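You operate a simulated robot arm through the tools that you are given. There is no shell and no other tool.

You run a simulated robot arm. Do the job below in one go: nothing can be reset, and whatever is moved stays where it is left.

JOB
Turn the small six-leaf disc to 5 and lock it with the purple pin.
Fine: the number stands at the white pointer; roller clamp lever off to turn, on again after.

It is judged by the outcome, as a careful person would: the job done as asked, and still so three seconds after it is handed in. It fails if anything else is knocked over, pushed out of place, dropped, spilled or broken.

ROBOT AND FRAMES
A 6-joint arm with a four-finger gripper, fixed in place. Base frame: the origin is at the foot of the arm, x ahead of it, y to its left, z up. Units: mm, degrees, N and s.
Its first joint turns from -166.0 to 166.0 degrees. Payload 3.67 kg.
The tool frame sits at the grasp point between the pads (the TCP): z along the fingers, y along the line on which they close. The tips reach 28 mm beyond it. Largest opening 112 mm; the body of the gripper starts 73 mm behind the TCP.
Orientation is told as [roll, pitch, yaw] about the base's x, y, z axes, in that order, counted from this pose: with the fingers straight down and closing along the base's y, the tool's x points along the base's -x, its y along +y and its z along -z.

CONTROLS
- The arm moves only by the tool drive_tool. Its argument "moves" is a list that holds one entry, the list of rows, each a list of 7 numbers: the turn, a rotation vector about the base's x, y, z in units of 180 degrees (1.0 is 180 degrees), then the shift along the base's x, y, z in units of 500 mm (1.0 is 500 mm), then the closure, from 0 (fully open) to 1 (shut). In form: [[[rx, ry, rz, x, y, z, claw], ...]]. A call has 1 to 20 rows; each row is the pose to reach, as a shift and turn from the pose commanded when the call began. A call with a number of a shift or a turn outside -1 to 1 is refused whole. Each row takes 0.2 s and may step no farther than 50 mm and 8.6 degrees from the row before; otherwise, or with a gripper value out of range, the whole call is refused. A pose out of reach is approached as far as the arm can. The call stops where the force on the tool passes 90 N (or 10 N more than at its start, if that is more) or the arm is blocked; 0.2 s more then pass. Each finger halts on what it meets, pressing with about 37 N; the grip force reading is that of the motor and also rises with nothing between the fingers. The clock runs only during rows and for 0.2 s after the last one: add rows that repeat a pose to give the fingers time. It gives the time, the measured TCP pose, the force on the tool (base axes), the opening and the grip force at its end, in the units of the frame above (readings bear some noise), with the torque about the TCP (base axes, N m) and any sound that the robot's microphone picked up, and new pictures: "show" is both (left out), scene, wrist or none.
- Cameras (640 x 400 px; columns grow to the right, rows downward): "scene" is fixed at [219.7, 500.1, 1678.5]; the picture's right is [-0.45, -0.89, 0.00], its down [-0.62, 0.31, -0.72] and it looks along [0.65, -0.32, -0.69] (base axes); focal length 334 px, centre (320, 200). "wrist" rides on the gripper at [60, -18, -104] in the tool frame; the picture's right is [0.29, 0.96, 0.00], its down [-0.80, 0.24, -0.55] and it looks along [-0.53, 0.16, 0.83] (tool axes); focal length 234 px, centre (320, 200). There is no depth. A picture from a camera that has moved, and an enlarged one, comes with that camera's place and axes in the base frame and with its lens.
- zoom(camera, box): a new picture of the part [left, top, right, bottom] of that camera's present view, enlarged. No time passes.
- sign_off(): hands the job in; it is judged then, once.

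Places have to be worked out from the pictures, the camera data and where the tool is seen. Open the gripper and draw the arm clear of the work before you hand the job in, unless the task says otherwise.

The tools are called after "Call:" as a command line: name --argument value ..., lists and objects as JSON in quotes. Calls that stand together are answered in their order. drive_tool: Moves the arm, as the interface text tells. Its arguments: {"type":"object","properties":{"moves":{"type":"array"},"show":{"type":"string","enum":["both","scene","wrist","none"]}},"required":["moves"]} The other tools are called the same way: zoom (camera, box) takes an enlarged picture of a part of a camera's view; sign_off () hands the job in.

At the start:

```text
time_s: 0.0
tool_pos: [467.7, 94.3, 1252.0]
ee_rot: [0.1, 0.1, 0.1]
force: [0.0, 0.4, -0.2]
moment: [-0.01, 0.0, 0.0]
width: 112.0
grip_force: 0.0
```

scene: 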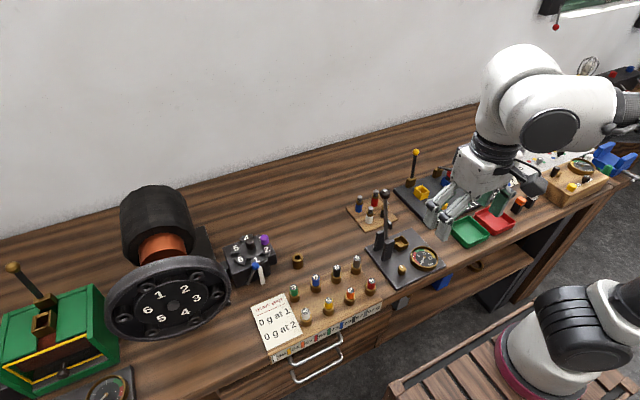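
wrist: 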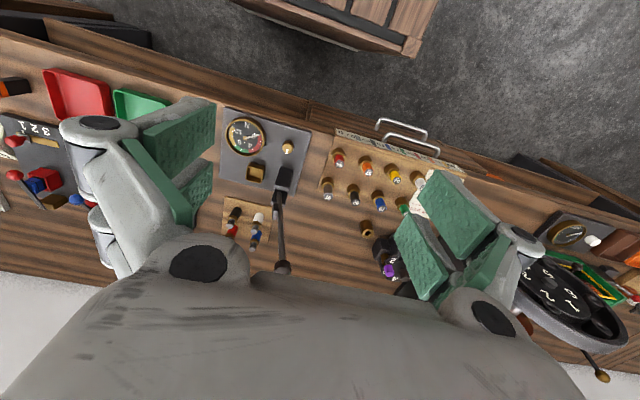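

I'll start by taking enlarged views of the small disc station and of the rest of the bench, before moving anything.

Call:
zoom --camera "scene" --box '[200, 210, 330, 300]'

Call:
zoom --camera "scene" --box '[330, 140, 460, 300]'

Call:
zoom --camera "wrist" --box '[340, 200, 460, 300]'

Call:
zoom --camera "scene" --box '[0, 180, 240, 400]'

```text
4.44 times, centred on (265, 255) of scene
camera zoom: at [219.7, 500.1, 1678.5], right [-0.45, -0.89, 0.0], down [-0.62, 0.31, -0.72], along [0.65, -0.32, -0.69], focal length 1485 px, centre (564, -44)
```

zoom: 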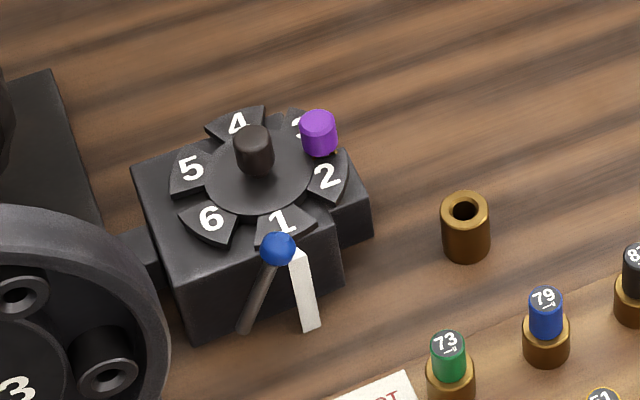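

```text
2.50 times, centred on (395, 220) of scene
camera zoom: at [219.7, 500.1, 1678.5], right [-0.45, -0.89, 0.0], down [-0.62, 0.31, -0.72], along [0.65, -0.32, -0.69], focal length 835 px, centre (132, 150)
```

zoom: 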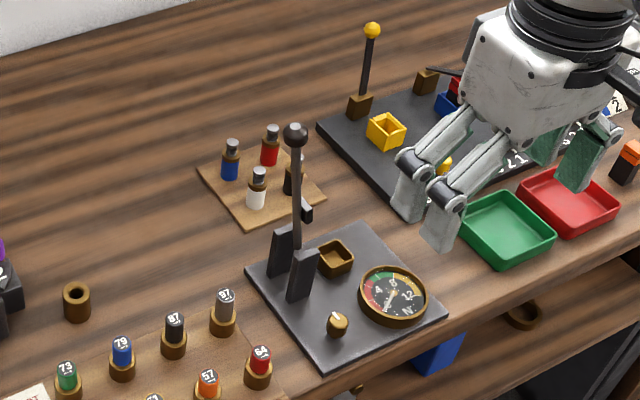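

```text
4.00 times, centred on (400, 250) of wrist
camera zoom: at [408.0, 77.6, 1357.2], right [-0.29, 0.96, 0.0], down [0.8, 0.24, 0.55], along [0.53, 0.16, -0.83], focal length 937 px, centre (0, 0)
```

zoom: 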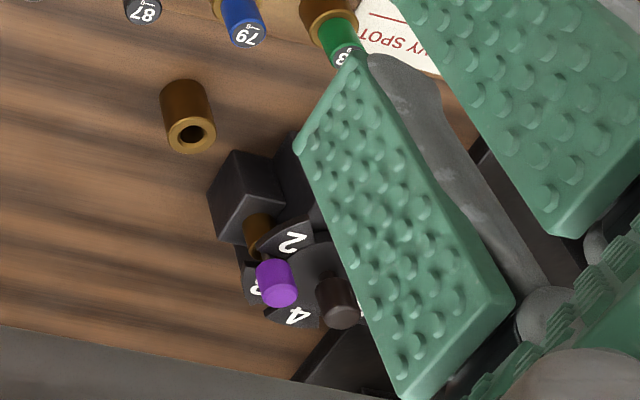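

```text
1.82 times, centred on (120, 290) of scene
camera zoom: at [219.7, 500.1, 1678.5], right [-0.45, -0.89, 0.0], down [-0.62, 0.31, -0.72], along [0.65, -0.32, -0.69], focal length 608 px, centre (684, 36)
```

zoom: 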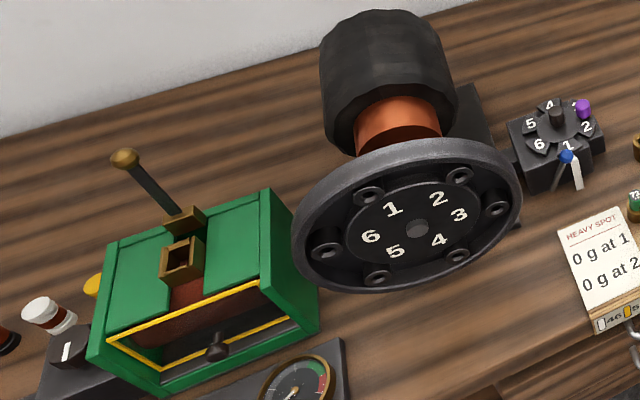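

The pin appears near (807, 378, 975) and the disc centre near (812, 418, 955). The big handwheel stands left of it, at about y > 495. I'll move to a viewing pose above and in front of the small disc, staying high.

Call:
drive_tool --moves '[[[0, 0, 0, 0.054, 0.065, -0.01, 0], [0, 0, 0, 0.109, 0.13, -0.03, 0], [0, 0, 0, 0.163, 0.196, -0.05, 0], [0, 0, 0, 0.218, 0.261, -0.07, 0], [0, 0, 0, 0.272, 0.327, -0.09, 0], [0, 0, 0, 0.327, 0.392, -0.11, 0], [0, 0, 0, 0.381, 0.457, -0.13, 0], [0, 0, 0, 0.436, 0.523, -0.15, 0], [0, 0, 0, 0.48, 0.575, -0.17, 0], [0, 0, 0, 0.48, 0.575, -0.17, 0]]]' --show "both"

```text
time_s: 2.2
tool_pos: [706.2, 380.7, 1167.4]
ee_rot: [0.0, 0.0, 0.0]
force: [-1.0, 0.2, 0.6]
moment: [0.02, 0.03, 0.0]
width: 111.9
grip_force: 0.1
camera wrist: at [646.4, 364.3, 1271.7], right [-0.29, 0.96, 0.0], down [0.8, 0.24, 0.55], along [0.53, 0.16, -0.83], focal length 234 px, centre (320, 200)
```

scene: 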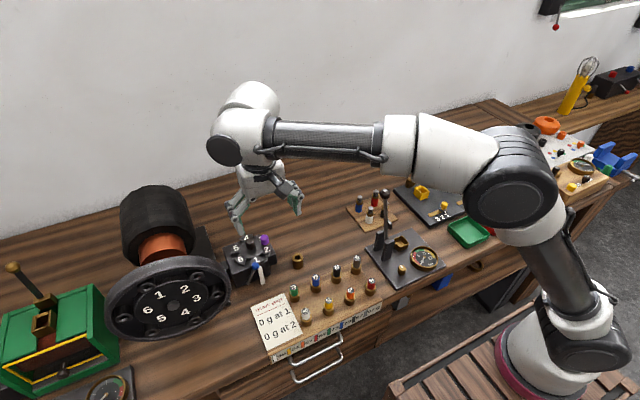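
wrist: 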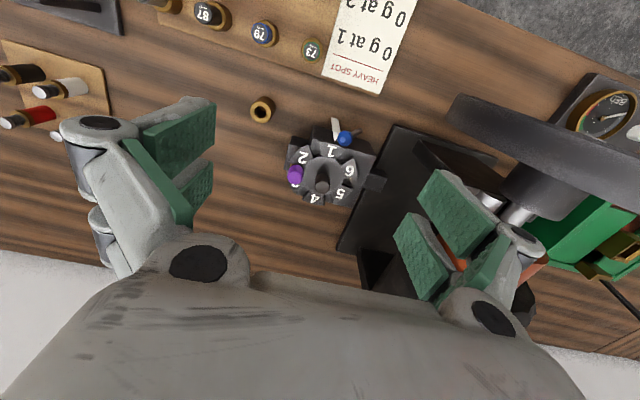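

Call:
zoom --camera "wrist" --box '[240, 80, 400, 220]'

Call:
zoom --camera "wrist" --box '[280, 110, 380, 210]'

Call:
zoom --camera "scene" --box '[215, 220, 295, 295]'

```text
2.86 times, centred on (320, 150) of wrist
camera zoom: at [646.4, 364.3, 1271.7], right [-0.29, 0.96, 0.0], down [0.8, 0.24, 0.55], along [0.53, 0.16, -0.83], focal length 669 px, centre (320, 343)
```

zoom: 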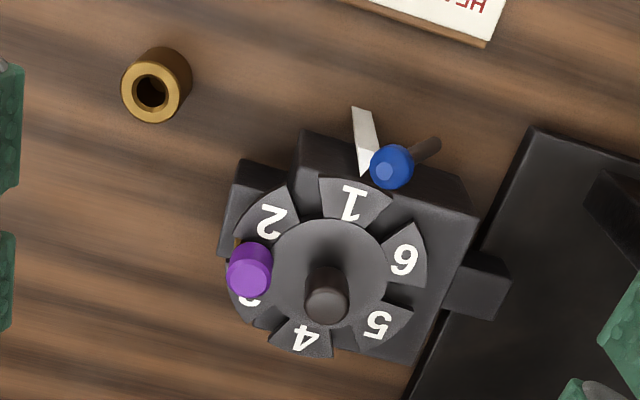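

```text
4.00 times, centred on (330, 160) of wrist
camera zoom: at [646.4, 364.3, 1271.7], right [-0.29, 0.96, 0.0], down [0.8, 0.24, 0.55], along [0.53, 0.16, -0.83], focal length 937 px, centre (280, 360)
```

zoom: 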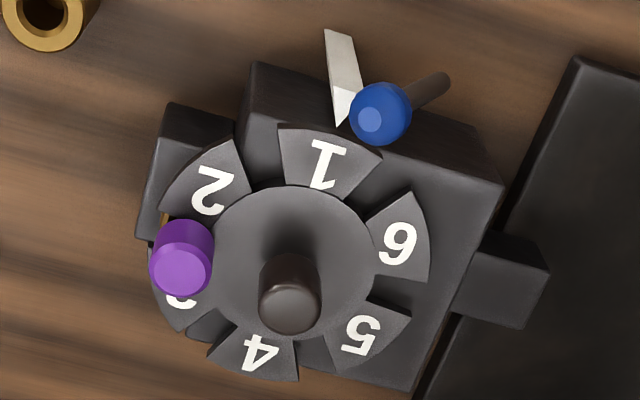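

```text
5.33 times, centred on (255, 258) of scene
camera zoom: at [219.7, 500.1, 1678.5], right [-0.45, -0.89, 0.0], down [-0.62, 0.31, -0.72], along [0.65, -0.32, -0.69], focal length 1782 px, centre (667, -107)
```

zoom: 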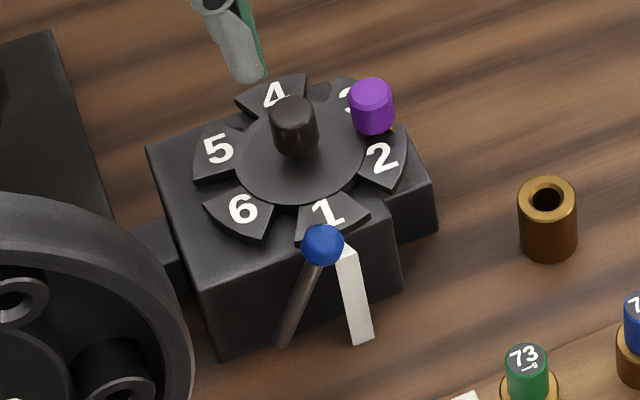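

The closer views put the knob top at about (801, 414, 998) and the disc plate at z ≈ 959. The pin head is at about (805, 375, 974), and the lever ball is at about (735, 425, 976) with its pivot near (734, 455, 915). I'll descend a little for a closer look at the pin and its bush.

Call:
drive_tool --moves '[[[0, 0, 0, 0.03, -0.02, -0.06, 0], [0, 0, 0, 0.06, -0.04, -0.12, 0], [0, 0, 0, 0.076, -0.05, -0.18, 0], [0, 0, 0, 0.076, -0.05, -0.18, 0]]]' --show "both"

```text
time_s: 3.2
tool_pos: [747.3, 358.8, 1078.0]
ee_rot: [0.0, -0.1, 0.0]
force: [-0.9, 0.9, -1.0]
moment: [0.0, -0.05, 0.02]
width: 112.2
grip_force: 0.1
camera wrist: at [686.8, 340.7, 1181.7], right [-0.29, 0.96, 0.0], down [0.8, 0.24, 0.55], along [0.53, 0.16, -0.83], focal length 234 px, centre (320, 200)
```

scene: 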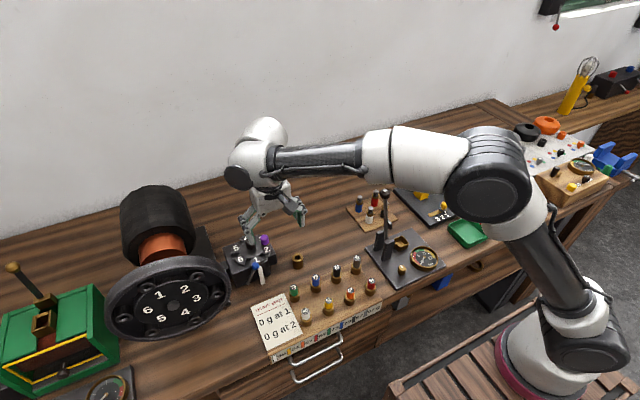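
wrist: 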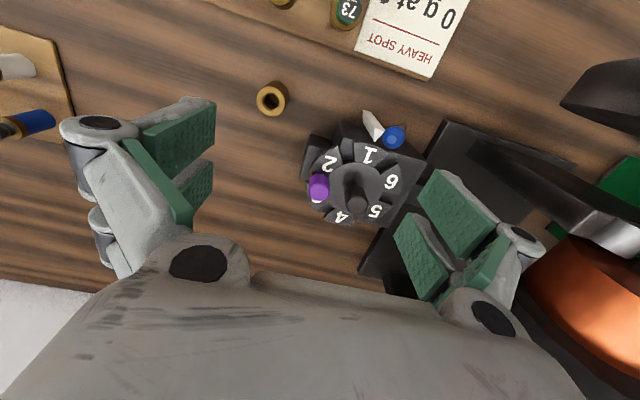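

Call:
zoom --camera "wrist" --box '[290, 100, 430, 240]'

Call:
zoom --camera "wrist" --box '[240, 60, 340, 140]'

```text
2.86 times, centred on (360, 170) of wrist
camera zoom: at [686.8, 340.7, 1181.7], right [-0.29, 0.96, 0.0], down [0.8, 0.24, 0.55], along [0.53, 0.16, -0.83], focal length 669 px, centre (206, 286)
```

zoom: 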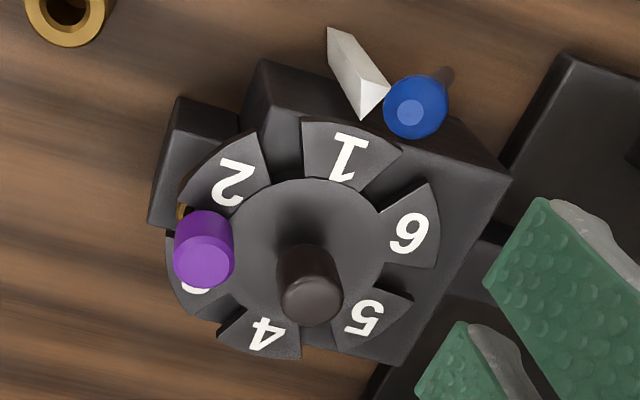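

```text
5.00 times, centred on (290, 100) of wrist
camera zoom: at [686.8, 340.7, 1181.7], right [-0.29, 0.96, 0.0], down [0.8, 0.24, 0.55], along [0.53, 0.16, -0.83], focal length 1171 px, centre (470, 700)
```

zoom: 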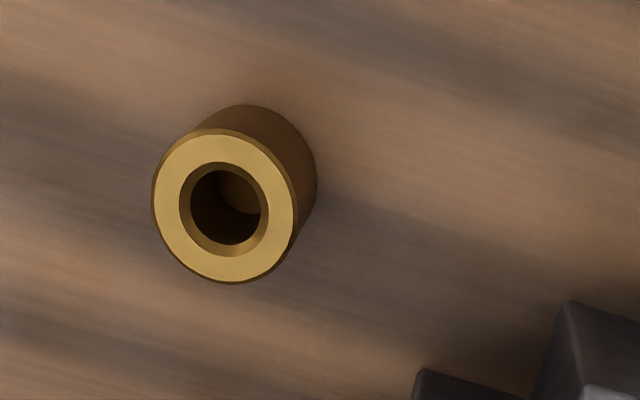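

The bush standing on the bench is an empty, chamfered socket, so it can hold the pin while I turn the disc. I'll zoom in on the lever's front face, the pin's side block and the handwheel rim to check clearances.

Call:
zoom --camera "scene" --box '[225, 245, 275, 290]'

Call:
zoom --camera "scene" --box '[90, 230, 250, 350]'

Call:
zoom --camera "wrist" --box '[330, 90, 430, 170]'

Call:
zoom --camera "scene" --box '[225, 130, 315, 260]'

```text
8.89 times, centred on (250, 268) of scene
camera zoom: at [219.7, 500.1, 1678.5], right [-0.45, -0.89, 0.0], down [-0.62, 0.31, -0.72], along [0.65, -0.32, -0.69], focal length 2970 px, centre (942, -400)
```

zoom: 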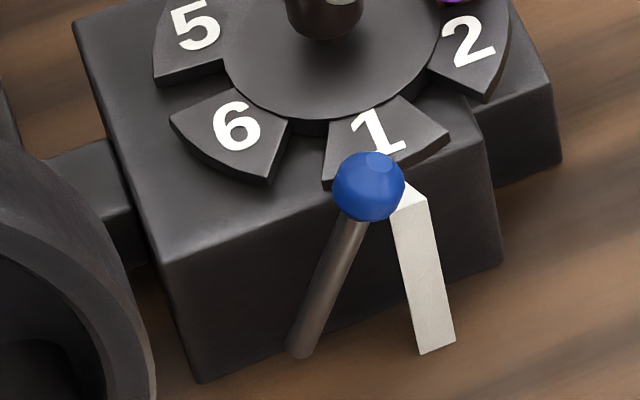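

```text
3.33 times, centred on (170, 290) of scene
camera zoom: at [219.7, 500.1, 1678.5], right [-0.45, -0.89, 0.0], down [-0.62, 0.31, -0.72], along [0.65, -0.32, -0.69], focal length 1114 px, centre (820, -100)
```

zoom: 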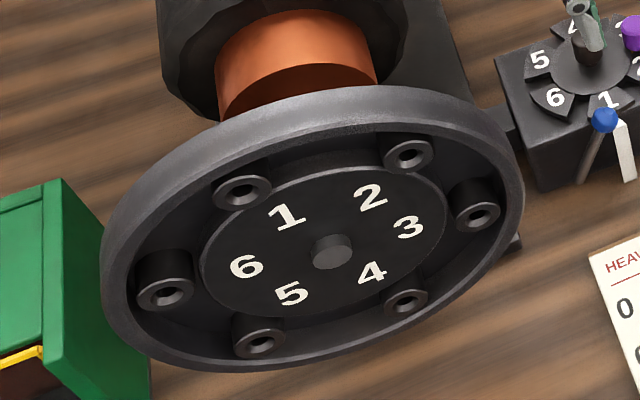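

```text
5.00 times, centred on (380, 130) of wrist
camera zoom: at [686.8, 340.7, 1181.7], right [-0.29, 0.96, 0.0], down [0.8, 0.24, 0.55], along [0.53, 0.16, -0.83], focal length 1171 px, centre (20, 550)
```

zoom: 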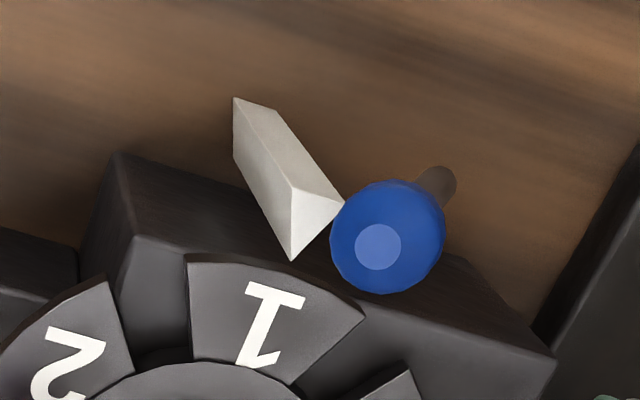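

```text
3.08 times, centred on (270, 195) of scene
camera zoom: at [219.7, 500.1, 1678.5], right [-0.45, -0.89, 0.0], down [-0.62, 0.31, -0.72], along [0.65, -0.32, -0.69], focal length 1028 px, centre (474, 215)
```

zoom: 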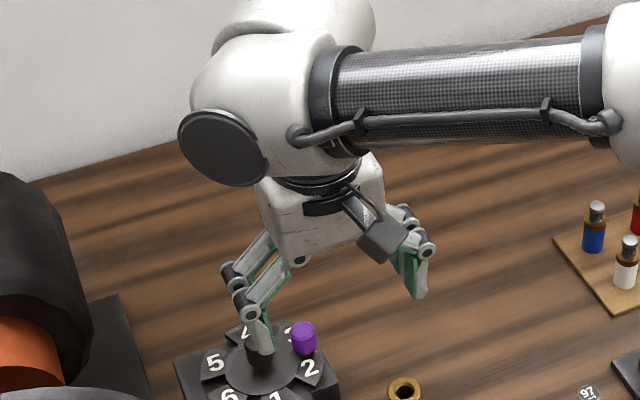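

The ball measures at about (735, 424, 975.5) with a radius of 10, and the pointer top is at z ≈ 963. The lever leans toward −y about a pivot near (y 455, z 915). I'll partly close the fingers to form a cage and hover above the ball.

Call:
drive_tool --moves '[[[0, 0, 0, -0.013, 0.045, 0, 0.3], [0, 0, 0, -0.026, 0.09, 0, 0.6], [0, 0, 0, -0.026, 0.135, -0.02, 0.7], [0, 0, 0, -0.026, 0.135, -0.054, 0.7], [0, 0, 0, -0.026, 0.135, -0.054, 0.7]]]' --show "both"

```text
time_s: 4.4
tool_pos: [732.4, 425.1, 1052.3]
ee_rot: [-0.1, 0.1, 0.0]
force: [0.6, 0.2, 0.3]
moment: [0.01, 0.02, -0.03]
width: 33.7
grip_force: 0.0
camera wrist: at [673.0, 407.9, 1156.1], right [-0.29, 0.96, 0.0], down [0.8, 0.24, 0.55], along [0.53, 0.16, -0.83], focal length 234 px, centre (320, 200)
```

scene: 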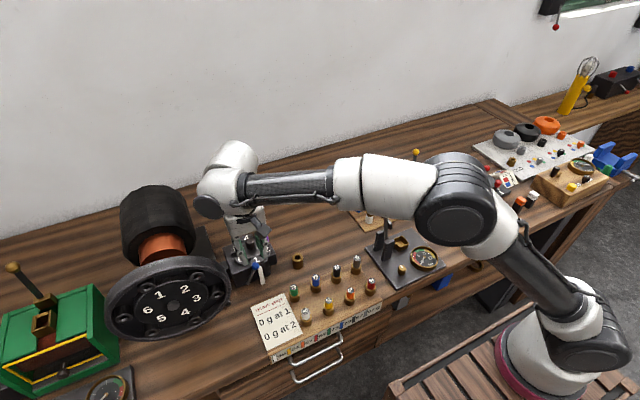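
wrist: 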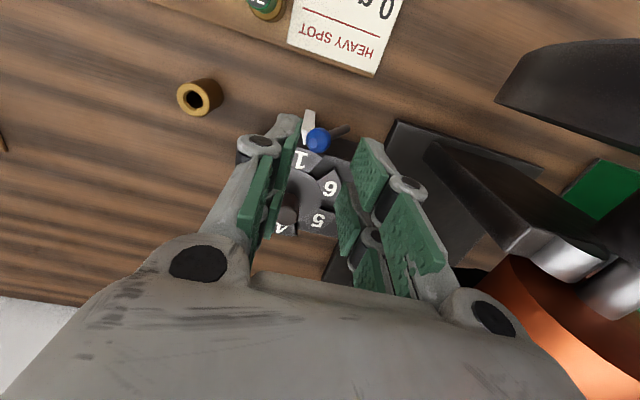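

The cage straddles the ball as planned; the newest wrist view also puts the ball at about (734, 424.5). I'll lower until the tips are around z 970, just above the pointer top, with the ball between the fingers.

Call:
drive_tool --moves '[[[0, 0, 0, 0, 0, -0.04, 0.7], [0, 0, 0, 0, 0, -0.075, 0.7], [0, 0, 0, 0, 0, -0.104, 0.7], [0, 0, 0, 0, 0, -0.104, 0.7]]]' --show "both"

Call:
zoom --camera "wrist" --box '[240, 90, 400, 230]'

Call:
zoom --camera "scene" --box '[200, 190, 300, 290]'

```text
time_s: 5.4
tool_pos: [733.1, 424.6, 999.3]
ee_rot: [0.0, 0.0, 0.0]
force: [-0.5, 0.1, 0.7]
moment: [-0.01, -0.01, 0.01]
width: 33.7
grip_force: 0.0
camera wrist: at [673.2, 408.4, 1104.0], right [-0.29, 0.96, 0.0], down [0.8, 0.24, 0.55], along [0.53, 0.16, -0.83], focal length 234 px, centre (320, 200)
```

scene: 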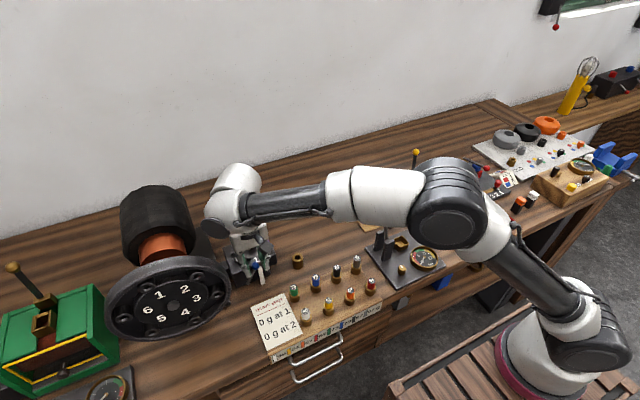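
wrist: 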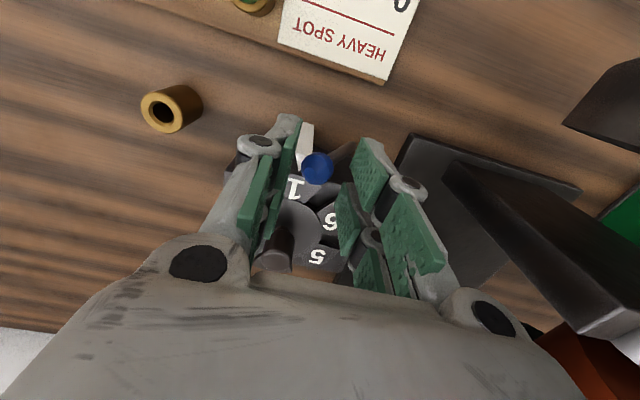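

```text
2.86 times, centred on (320, 160) of wrist
camera zoom: at [673.2, 408.4, 1104.0], right [-0.29, 0.96, 0.0], down [0.8, 0.24, 0.55], along [0.53, 0.16, -0.83], focal length 669 px, centre (320, 314)
```

zoom: 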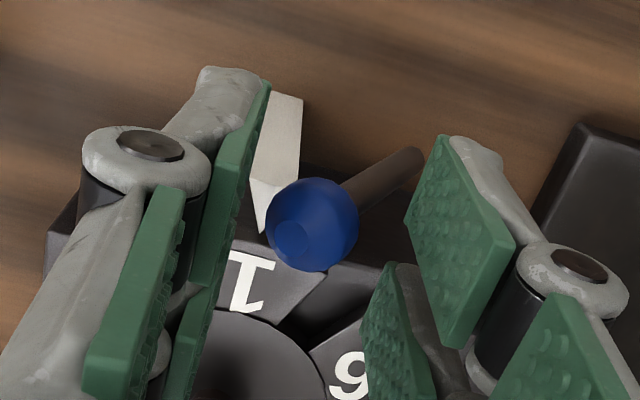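

```text
4.00 times, centred on (250, 240) of scene
camera zoom: at [219.7, 500.1, 1678.5], right [-0.45, -0.89, 0.0], down [-0.62, 0.31, -0.72], along [0.65, -0.32, -0.69], focal length 1336 px, centre (600, 40)
```

zoom: 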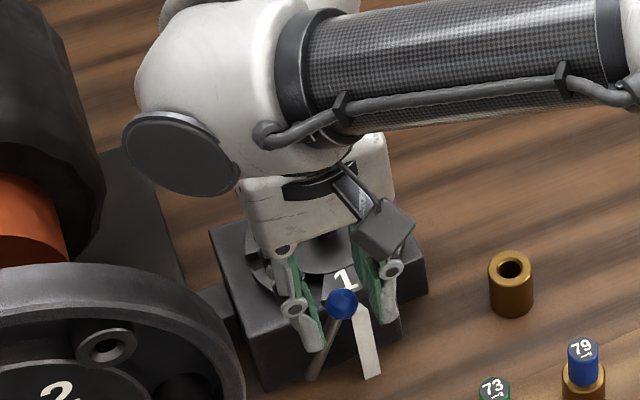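

The ball sits between the fingers and the force is near zero. I'll nudge 25 mm toward +y, watching the force, to see if the lever swings.

Call:
drive_tool --moves '[[[0, 0, 0, 0, 0.015, 0, 0.7], [0, 0, 0, 0, 0.025, 0, 0.7], [0, 0, 0, 0, 0.035, 0, 0.7], [0, 0, 0, 0, 0.045, 0, 0.7], [0, 0, 0, 0, 0.05, 0, 0.7]]]' --show "both"

Call:
zoom --camera "wrist" --box '[240, 90, 400, 230]'

Call:
zoom --camera "scene" --box '[200, 190, 300, 290]'

```text
time_s: 6.6
tool_pos: [732.4, 449.3, 998.8]
ee_rot: [0.0, 0.0, 0.0]
force: [0.4, -0.2, 0.4]
moment: [-0.04, 0.01, -0.01]
width: 34.1
grip_force: 0.7
camera wrist: at [672.7, 432.4, 1103.1], right [-0.29, 0.96, 0.0], down [0.8, 0.24, 0.55], along [0.53, 0.16, -0.83], focal length 234 px, centre (320, 200)
```

scene: 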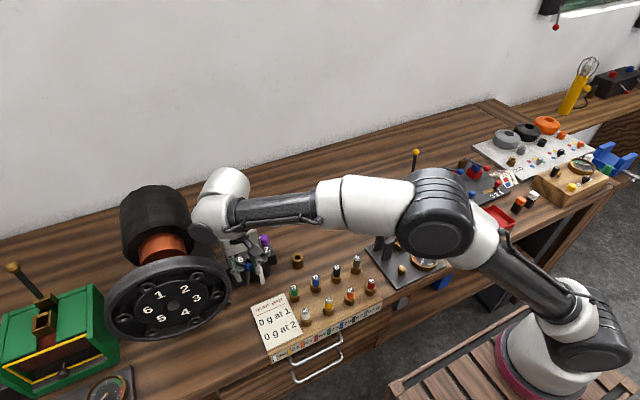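
wrist: 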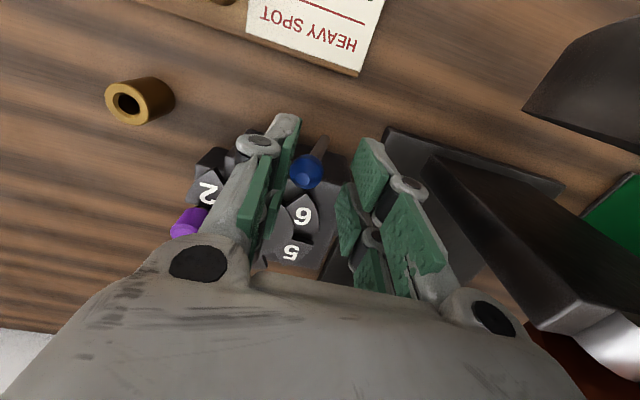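

```text
2.86 times, centred on (320, 160) of wrist
camera zoom: at [672.7, 432.4, 1103.1], right [-0.29, 0.96, 0.0], down [0.8, 0.24, 0.55], along [0.53, 0.16, -0.83], focal length 669 px, centre (320, 314)
```

zoom: 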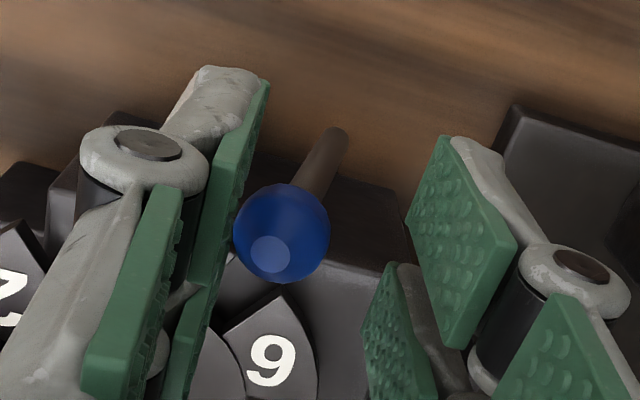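

```text
4.00 times, centred on (250, 240) of scene
camera zoom: at [219.7, 500.1, 1678.5], right [-0.45, -0.89, 0.0], down [-0.62, 0.31, -0.72], along [0.65, -0.32, -0.69], focal length 1336 px, centre (600, 40)
```

zoom: 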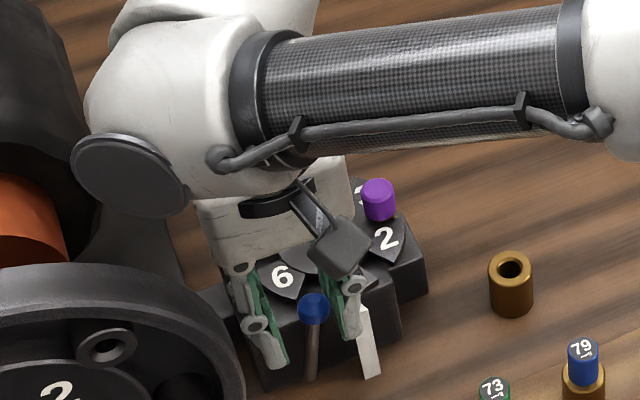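

The lever swings freely with almost no force and the ball is now at y ≈ 441. Going further in +y, the wrist joint would come close to the handwheel's rim. I'll tilt the tool 24° so the wrist leans away toward −y before continuing.

Call:
drive_tool --moves '[[[0.044, 0, 0, 0, 0, 0, 0.7], [0.088, 0, 0, 0, 0, 0, 0.7], [0.1333, 0, 0, 0, 0, 0, 0.7], [0.1333, 0, 0, 0, 0, 0, 0.7]]]' --show "both"

Call:
zoom --camera "wrist" --box '[240, 90, 400, 230]'

Call:
zoom --camera "scene" --box '[180, 170, 300, 290]'

```text
time_s: 7.6
tool_pos: [732.4, 449.7, 997.8]
ee_rot: [24.0, 0.1, 0.0]
force: [-0.2, 0.2, 0.0]
moment: [0.0, -0.02, -0.03]
width: 34.0
grip_force: 0.0
camera wrist: at [672.5, 391.2, 1086.2], right [-0.29, 0.87, 0.39], down [0.8, -0.01, 0.6], along [0.53, 0.49, -0.69], focal length 234 px, centre (320, 200)
```

scene: 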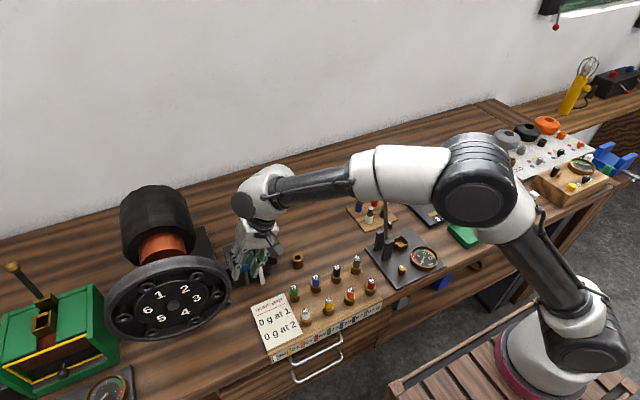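
wrist: 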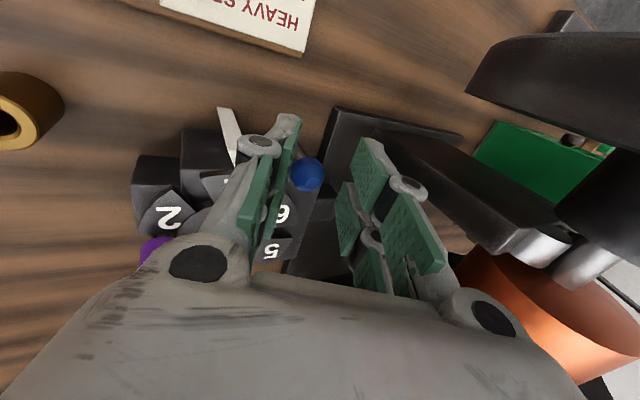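

```text
2.86 times, centred on (320, 160) of wrist
camera zoom: at [672.5, 391.2, 1086.2], right [-0.29, 0.87, 0.39], down [0.8, -0.01, 0.6], along [0.53, 0.49, -0.69], focal length 669 px, centre (320, 314)
```

zoom: 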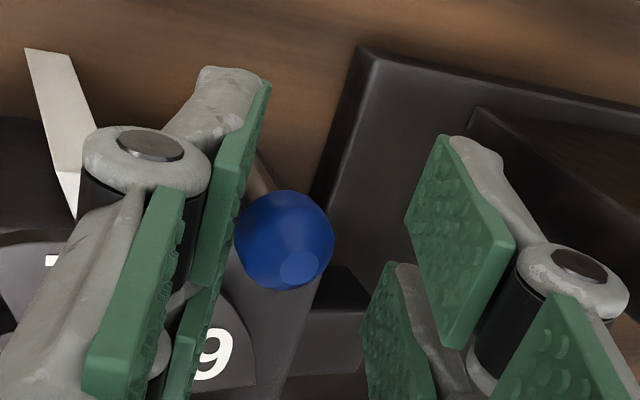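

```text
3.33 times, centred on (240, 230) of scene
camera zoom: at [219.7, 500.1, 1678.5], right [-0.45, -0.89, 0.0], down [-0.62, 0.31, -0.72], along [0.65, -0.32, -0.69], focal length 1114 px, centre (587, 100)
```

zoom: 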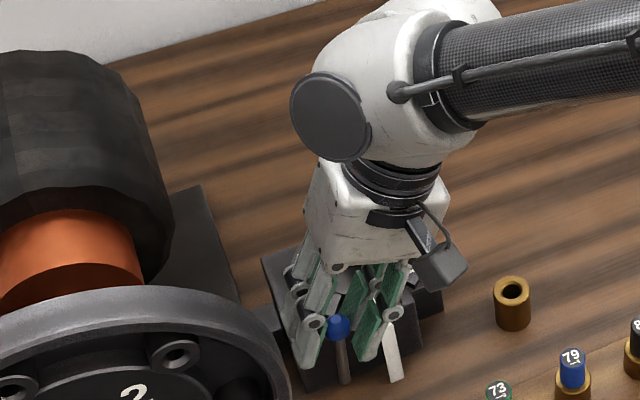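

With the tilt the wrist is well clear of the wheel, and the ball stays in the cage. I'll continue pushing +y in small steps and watch the force.

Call:
drive_tool --moves '[[[0, 0, 0, 0, 0.01, 0, 0.7], [0, 0, 0, 0, 0.02, 0, 0.7], [0, 0, 0, 0, 0.03, 0, 0.7], [0, 0, 0, 0, 0.04, 0, 0.7], [0, 0, 0, 0, 0.04, 0, 0.7]]]' --show "both"

Call:
zoom --camera "wrist" --box '[240, 90, 400, 230]'

Call:
zoom --camera "scene" --box '[180, 170, 300, 290]'

```text
time_s: 8.8
tool_pos: [730.9, 470.1, 998.8]
ee_rot: [24.0, 0.1, 0.0]
force: [0.1, -0.7, -1.5]
moment: [0.0, 0.0, -0.01]
width: 34.3
grip_force: 0.4
camera wrist: at [672.1, 412.4, 1087.4], right [-0.29, 0.87, 0.39], down [0.8, -0.01, 0.6], along [0.53, 0.48, -0.7], focal length 234 px, centre (320, 200)
```

scene: 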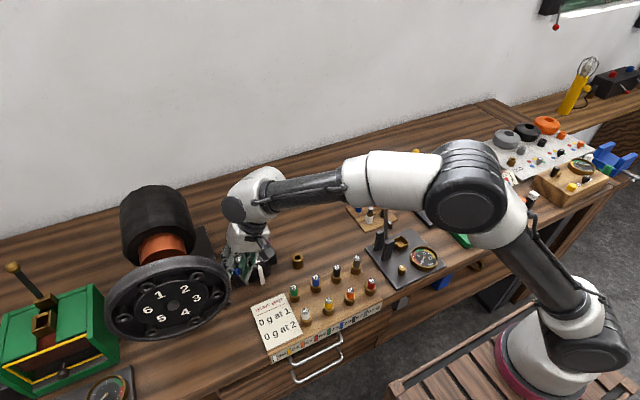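
wrist: 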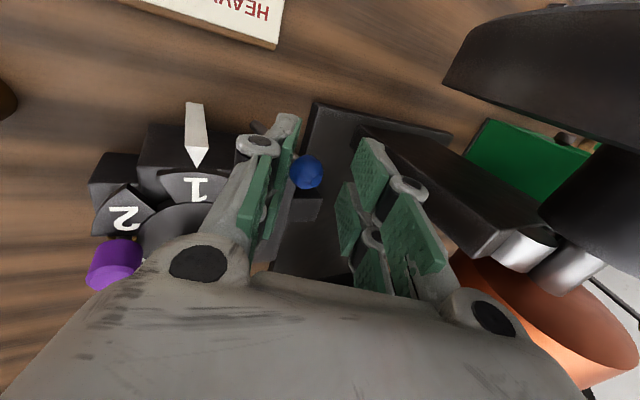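

```text
2.86 times, centred on (320, 160) of wrist
camera zoom: at [672.1, 412.4, 1087.4], right [-0.29, 0.87, 0.39], down [0.8, -0.01, 0.6], along [0.53, 0.48, -0.7], focal length 669 px, centre (320, 314)
```

zoom: 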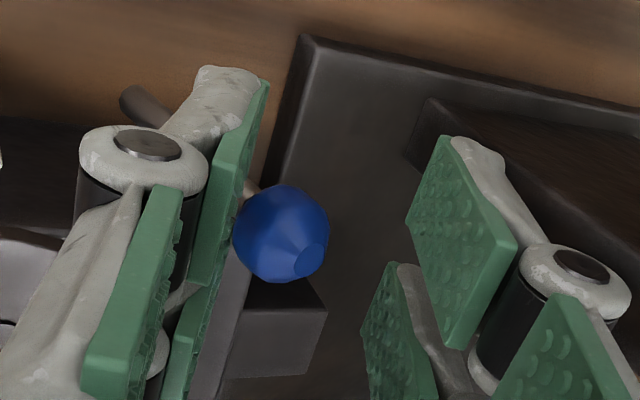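

```text
3.33 times, centred on (240, 230) of scene
camera zoom: at [219.7, 500.1, 1678.5], right [-0.45, -0.89, 0.0], down [-0.62, 0.31, -0.72], along [0.65, -0.32, -0.69], focal length 1114 px, centre (587, 100)
```

zoom: 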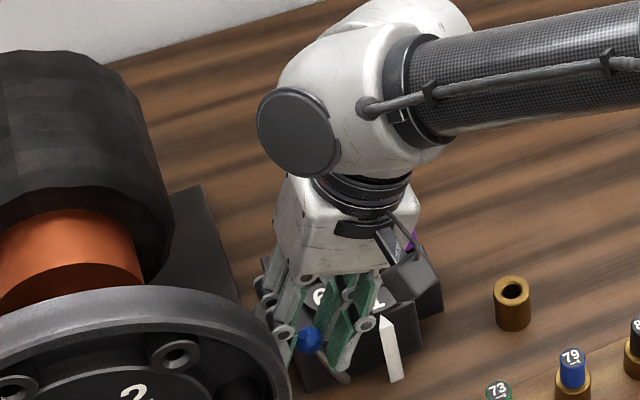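

The lever has passed vertical and leans toward +y; the force is still only about 1.5 N. I'll push another 15 mm or so, looking for its stop.

Call:
drive_tool --moves '[[[0, 0, 0, 0, 0.008, 0, 0.7], [0, 0, 0, 0, 0.016, 0, 0.7], [0, 0, 0, 0, 0.024, 0, 0.7], [0, 0, 0, 0, 0.03, 0, 0.7], [0, 0, 0, 0, 0.03, 0, 0.7]]]' --show "both"

Call:
zoom --camera "wrist" --box '[240, 90, 400, 230]'

Call:
zoom --camera "scene" --box '[180, 170, 300, 290]'

```text
time_s: 10.0
tool_pos: [733.1, 483.7, 998.9]
ee_rot: [23.9, 0.0, 0.0]
force: [5.7, -9.3, -0.2]
moment: [-0.29, -0.16, -0.01]
width: 38.7
grip_force: 5.1
camera wrist: at [673.2, 426.2, 1087.0], right [-0.29, 0.88, 0.39], down [0.8, -0.01, 0.6], along [0.53, 0.48, -0.7], focal length 234 px, centre (320, 200)
```

scene: 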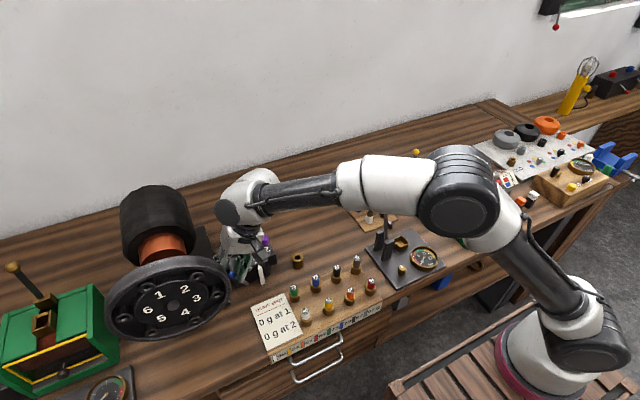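
wrist: 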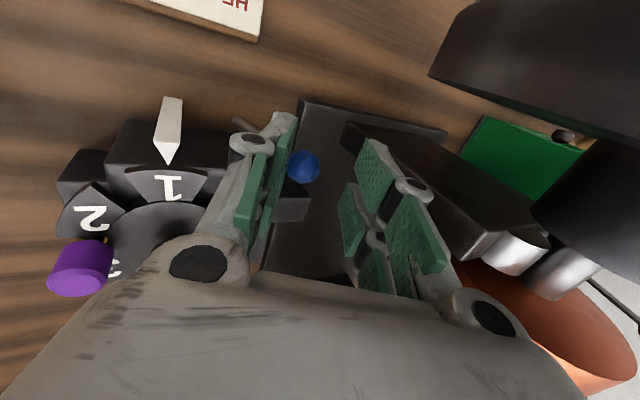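

```text
2.86 times, centred on (320, 160) of wrist
camera zoom: at [673.2, 426.2, 1087.0], right [-0.29, 0.88, 0.39], down [0.8, -0.01, 0.6], along [0.53, 0.48, -0.7], focal length 669 px, centre (320, 314)
```

zoom: 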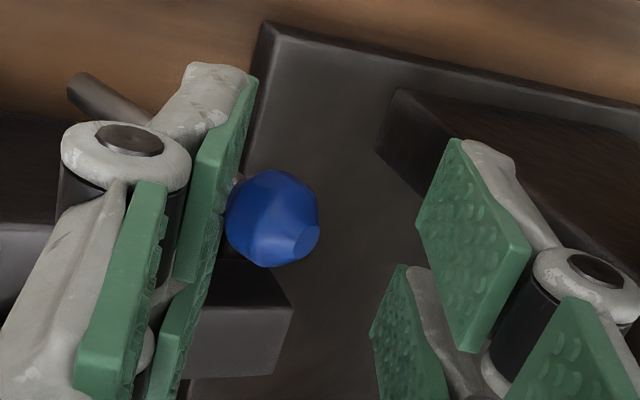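

```text
3.33 times, centred on (240, 230) of scene
camera zoom: at [219.7, 500.1, 1678.5], right [-0.45, -0.89, 0.0], down [-0.62, 0.31, -0.72], along [0.65, -0.32, -0.69], focal length 1114 px, centre (587, 100)
```

zoom: 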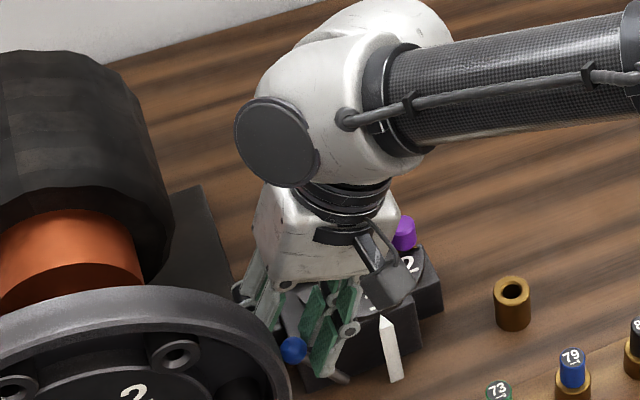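

The force rose to 9 N and the fingers were backdriven, with the ball at about (735, 486, 973). That is the mirror of its starting angle, so the lever is at its other stop. I'll ease off and withdraw along the tool axis.

Call:
drive_tool --moves '[[[0, 0, 0, 0, -0.011, -0.005, 0.7], [0, 0, 0, 0, -0.025, 0.027, 0.7], [0, 0, 0, 0, -0.055, 0.095, 0.65], [0, 0, 0, 0, -0.09, 0.17, 0.6], [0, 0, 0, 0, -0.12, 0.24, 0.5], [0, 0, 0, 0, -0.12, 0.24, 0.5]]]' --show "both"

Call:
zoom --camera "scene" --box '[190, 210, 300, 290]'

```text
time_s: 11.4
tool_pos: [735.1, 424.9, 1118.5]
ee_rot: [23.9, 0.0, -0.1]
force: [-0.1, 0.1, 0.4]
moment: [0.01, -0.03, 0.0]
width: 55.9
grip_force: 0.0
camera wrist: at [674.5, 367.2, 1206.4], right [-0.29, 0.87, 0.39], down [0.8, -0.01, 0.6], along [0.53, 0.48, -0.7], focal length 234 px, centre (320, 200)
```

scene: 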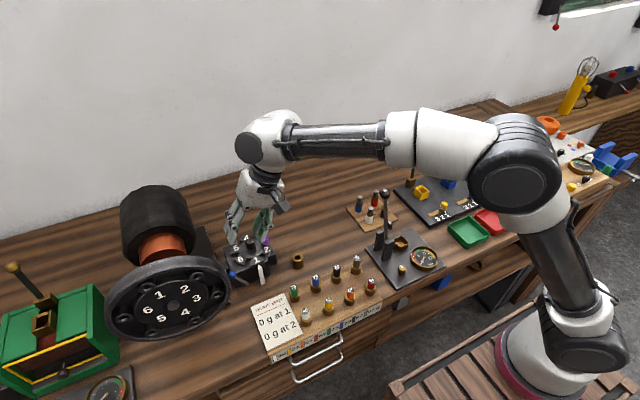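
wrist: 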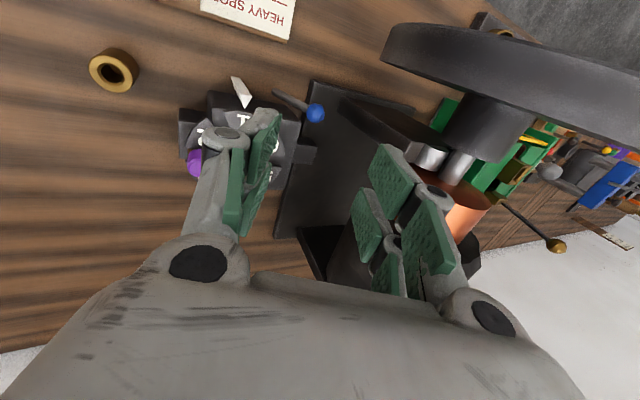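

```text
5.00 times, centred on (245, 250) of scene
camera zoom: at [219.7, 500.1, 1678.5], right [-0.45, -0.89, 0.0], down [-0.62, 0.31, -0.72], along [0.65, -0.32, -0.69], focal length 1670 px, centre (695, -50)
```

zoom: 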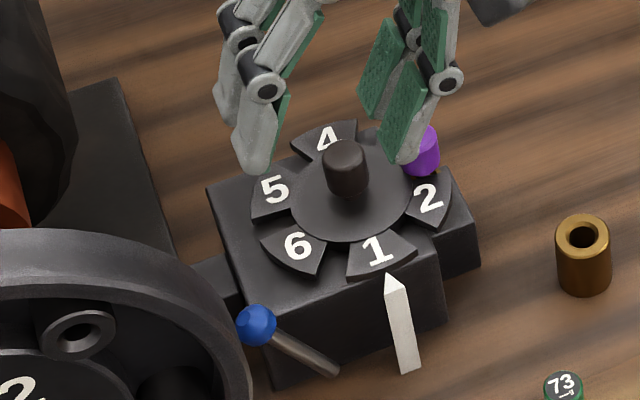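

The lever is off and stays there. Next I'll return the tool to vertical, hover above the pin (about x 800, y 374.5, head top z ≈ 993), and yaw 90° so the fingers close along x, clear of the knob.

Call:
drive_tool --moves '[[[-0.044, 0, 0, 0.04, -0.03, 0, 0.5], [-0.088, 0, 0, 0.09, -0.065, 0, 0.5], [-0.1333, 0, 0, 0.1346, -0.0996, -0.04, 0.5], [-0.1333, 0, 0, 0.1346, -0.0996, -0.04, 0.5]]]' --show "none"

Call:
drive_tool --moves '[[[0, 0, 0.0455, 0, 0, 0, 0.46], [0, 0, 0.091, 0, 0, 0, 0.46], [0, 0, 0.1364, 0, 0, 0, 0.46], [0, 0, 0.1818, 0, 0, 0, 0.46], [0, 0, 0.2273, 0, 0, 0, 0.46], [0, 0, 0.2727, 0, 0, 0, 0.46], [0, 0, 0.3182, 0, 0, 0, 0.46], [0, 0, 0.3636, 0, 0, 0, 0.46], [0, 0, 0.4091, 0, 0, 0, 0.46], [0, 0, 0.4545, 0, 0, 0, 0.46], [0, 0, 0.5, 0, 0, 0, 0.46], [0, 0, 0.5, 0, 0, 0, 0.46]]]' --show "both"

Call:
zoom --camera "wrist" --box '[240, 90, 400, 230]'

Call:
zoom --camera "scene" --box '[190, 190, 310, 290]'

```text
time_s: 12.4
tool_pos: [802.4, 375.1, 1100.1]
ee_rot: [0.0, 0.0, 0.0]
force: [0.2, -0.1, 0.1]
moment: [0.0, 0.01, 0.0]
width: 55.8
grip_force: 0.1
```

```text
time_s: 15.0
tool_pos: [798.9, 375.1, 1098.4]
ee_rot: [-0.1, 0.1, 90.0]
force: [-0.6, 0.3, 0.6]
moment: [-0.01, -0.02, 0.01]
width: 60.6
grip_force: 0.1
camera wrist: at [818.5, 316.8, 1203.4], right [-0.96, -0.29, 0.0], down [-0.24, 0.8, 0.55], along [-0.16, 0.53, -0.83], focal length 234 px, centre (320, 200)
```

scene: 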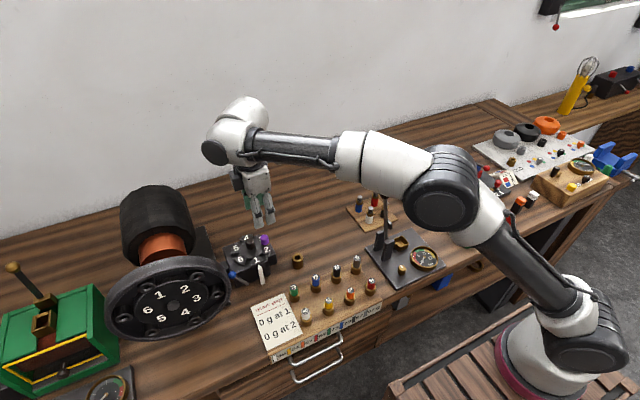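
wrist: 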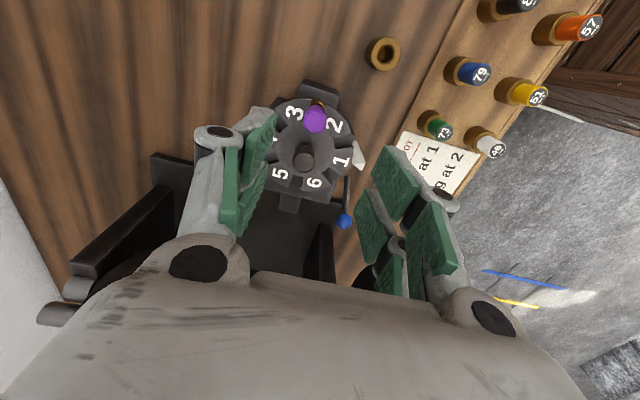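

```text
2.86 times, centred on (320, 160) of wrist
camera zoom: at [818.5, 316.8, 1203.4], right [-0.96, -0.29, 0.0], down [-0.24, 0.8, 0.55], along [-0.16, 0.53, -0.83], focal length 669 px, centre (320, 314)
```

zoom: 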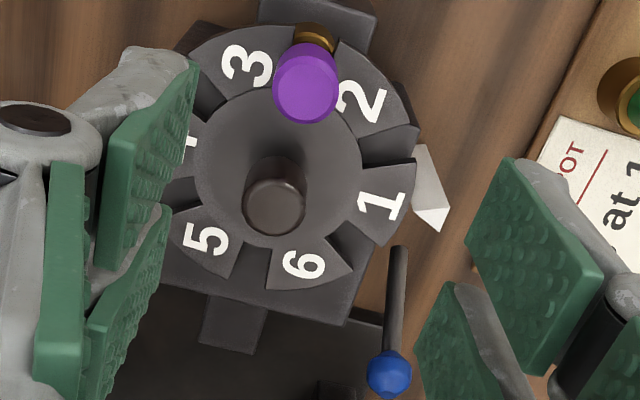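

```text
4.00 times, centred on (250, 240) of scene
camera zoom: at [219.7, 500.1, 1678.5], right [-0.45, -0.89, 0.0], down [-0.62, 0.31, -0.72], along [0.65, -0.32, -0.69], focal length 1336 px, centre (600, 40)
```

zoom: 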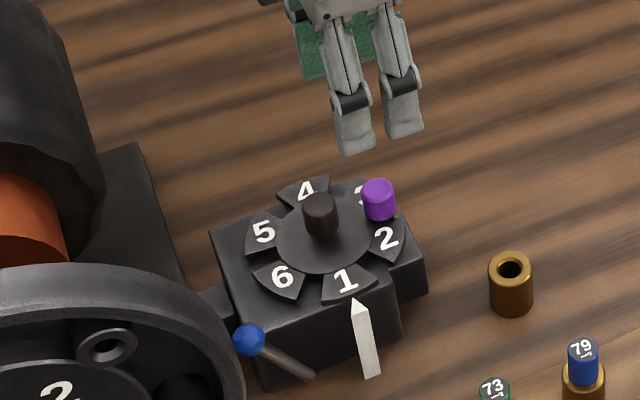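

This better-conditioned view puts the pin head at about (806.5, 373, z 960–988) and the knob at about (806, 413), top z ≈ 994. I'll lower the open fingers around the pin head, keeping the tips just above the leaves.

Call:
drive_tool --moves '[[[0, 0, 0, 0.013, -0.0034, -0.06, 0.46], [0, 0, 0, 0.013, -0.0034, -0.12, 0.46], [0, 0, 0, 0.013, -0.0034, -0.17, 0.46], [0, 0, 0, 0.013, -0.0034, -0.21, 0.46], [0, 0, 0, 0.013, -0.0034, -0.21, 0.46]]]' --show "both"

Call:
zoom --camera "wrist" --box '[240, 90, 400, 230]'

Call:
zoom --camera "scene" --box '[210, 200, 310, 290]'

```text
time_s: 16.2
tool_pos: [804.4, 375.0, 991.4]
ee_rot: [0.1, -0.1, 90.1]
force: [-0.4, -0.2, -0.5]
moment: [-0.02, -0.02, 0.0]
width: 60.5
grip_force: 0.1
camera wrist: at [822.6, 315.0, 1096.7], right [-0.96, -0.29, 0.0], down [-0.24, 0.8, 0.55], along [-0.16, 0.53, -0.83], focal length 234 px, centre (320, 200)
```

scene: 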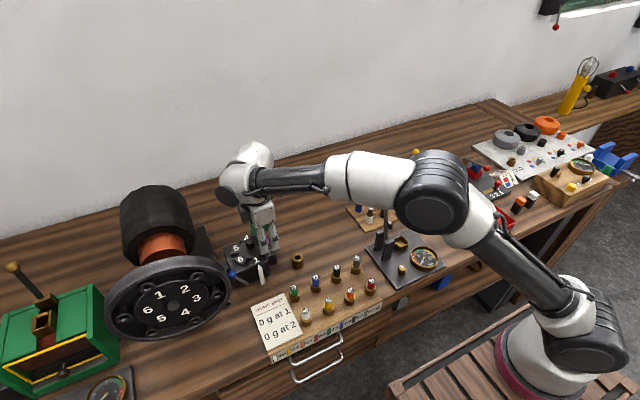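
wrist: 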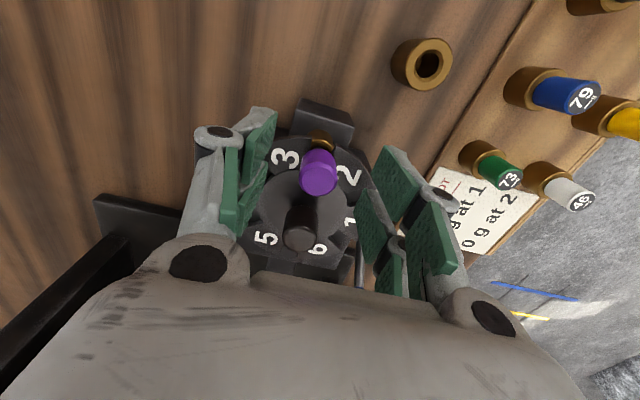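

```text
2.86 times, centred on (320, 160) of wrist
camera zoom: at [822.6, 315.0, 1096.7], right [-0.96, -0.29, 0.0], down [-0.24, 0.8, 0.55], along [-0.16, 0.53, -0.83], focal length 669 px, centre (320, 314)
```

zoom: 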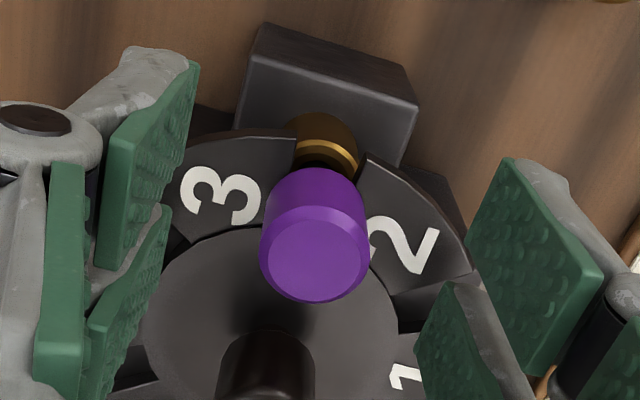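

```text
4.44 times, centred on (260, 245) of scene
camera zoom: at [219.7, 500.1, 1678.5], right [-0.45, -0.89, 0.0], down [-0.62, 0.31, -0.72], along [0.65, -0.32, -0.69], focal length 1485 px, centre (587, 0)
```

zoom: 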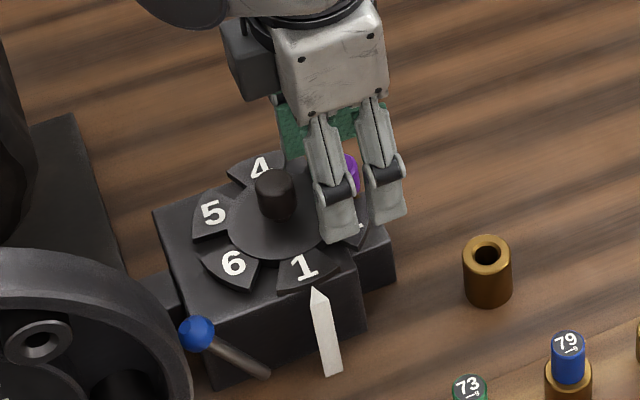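

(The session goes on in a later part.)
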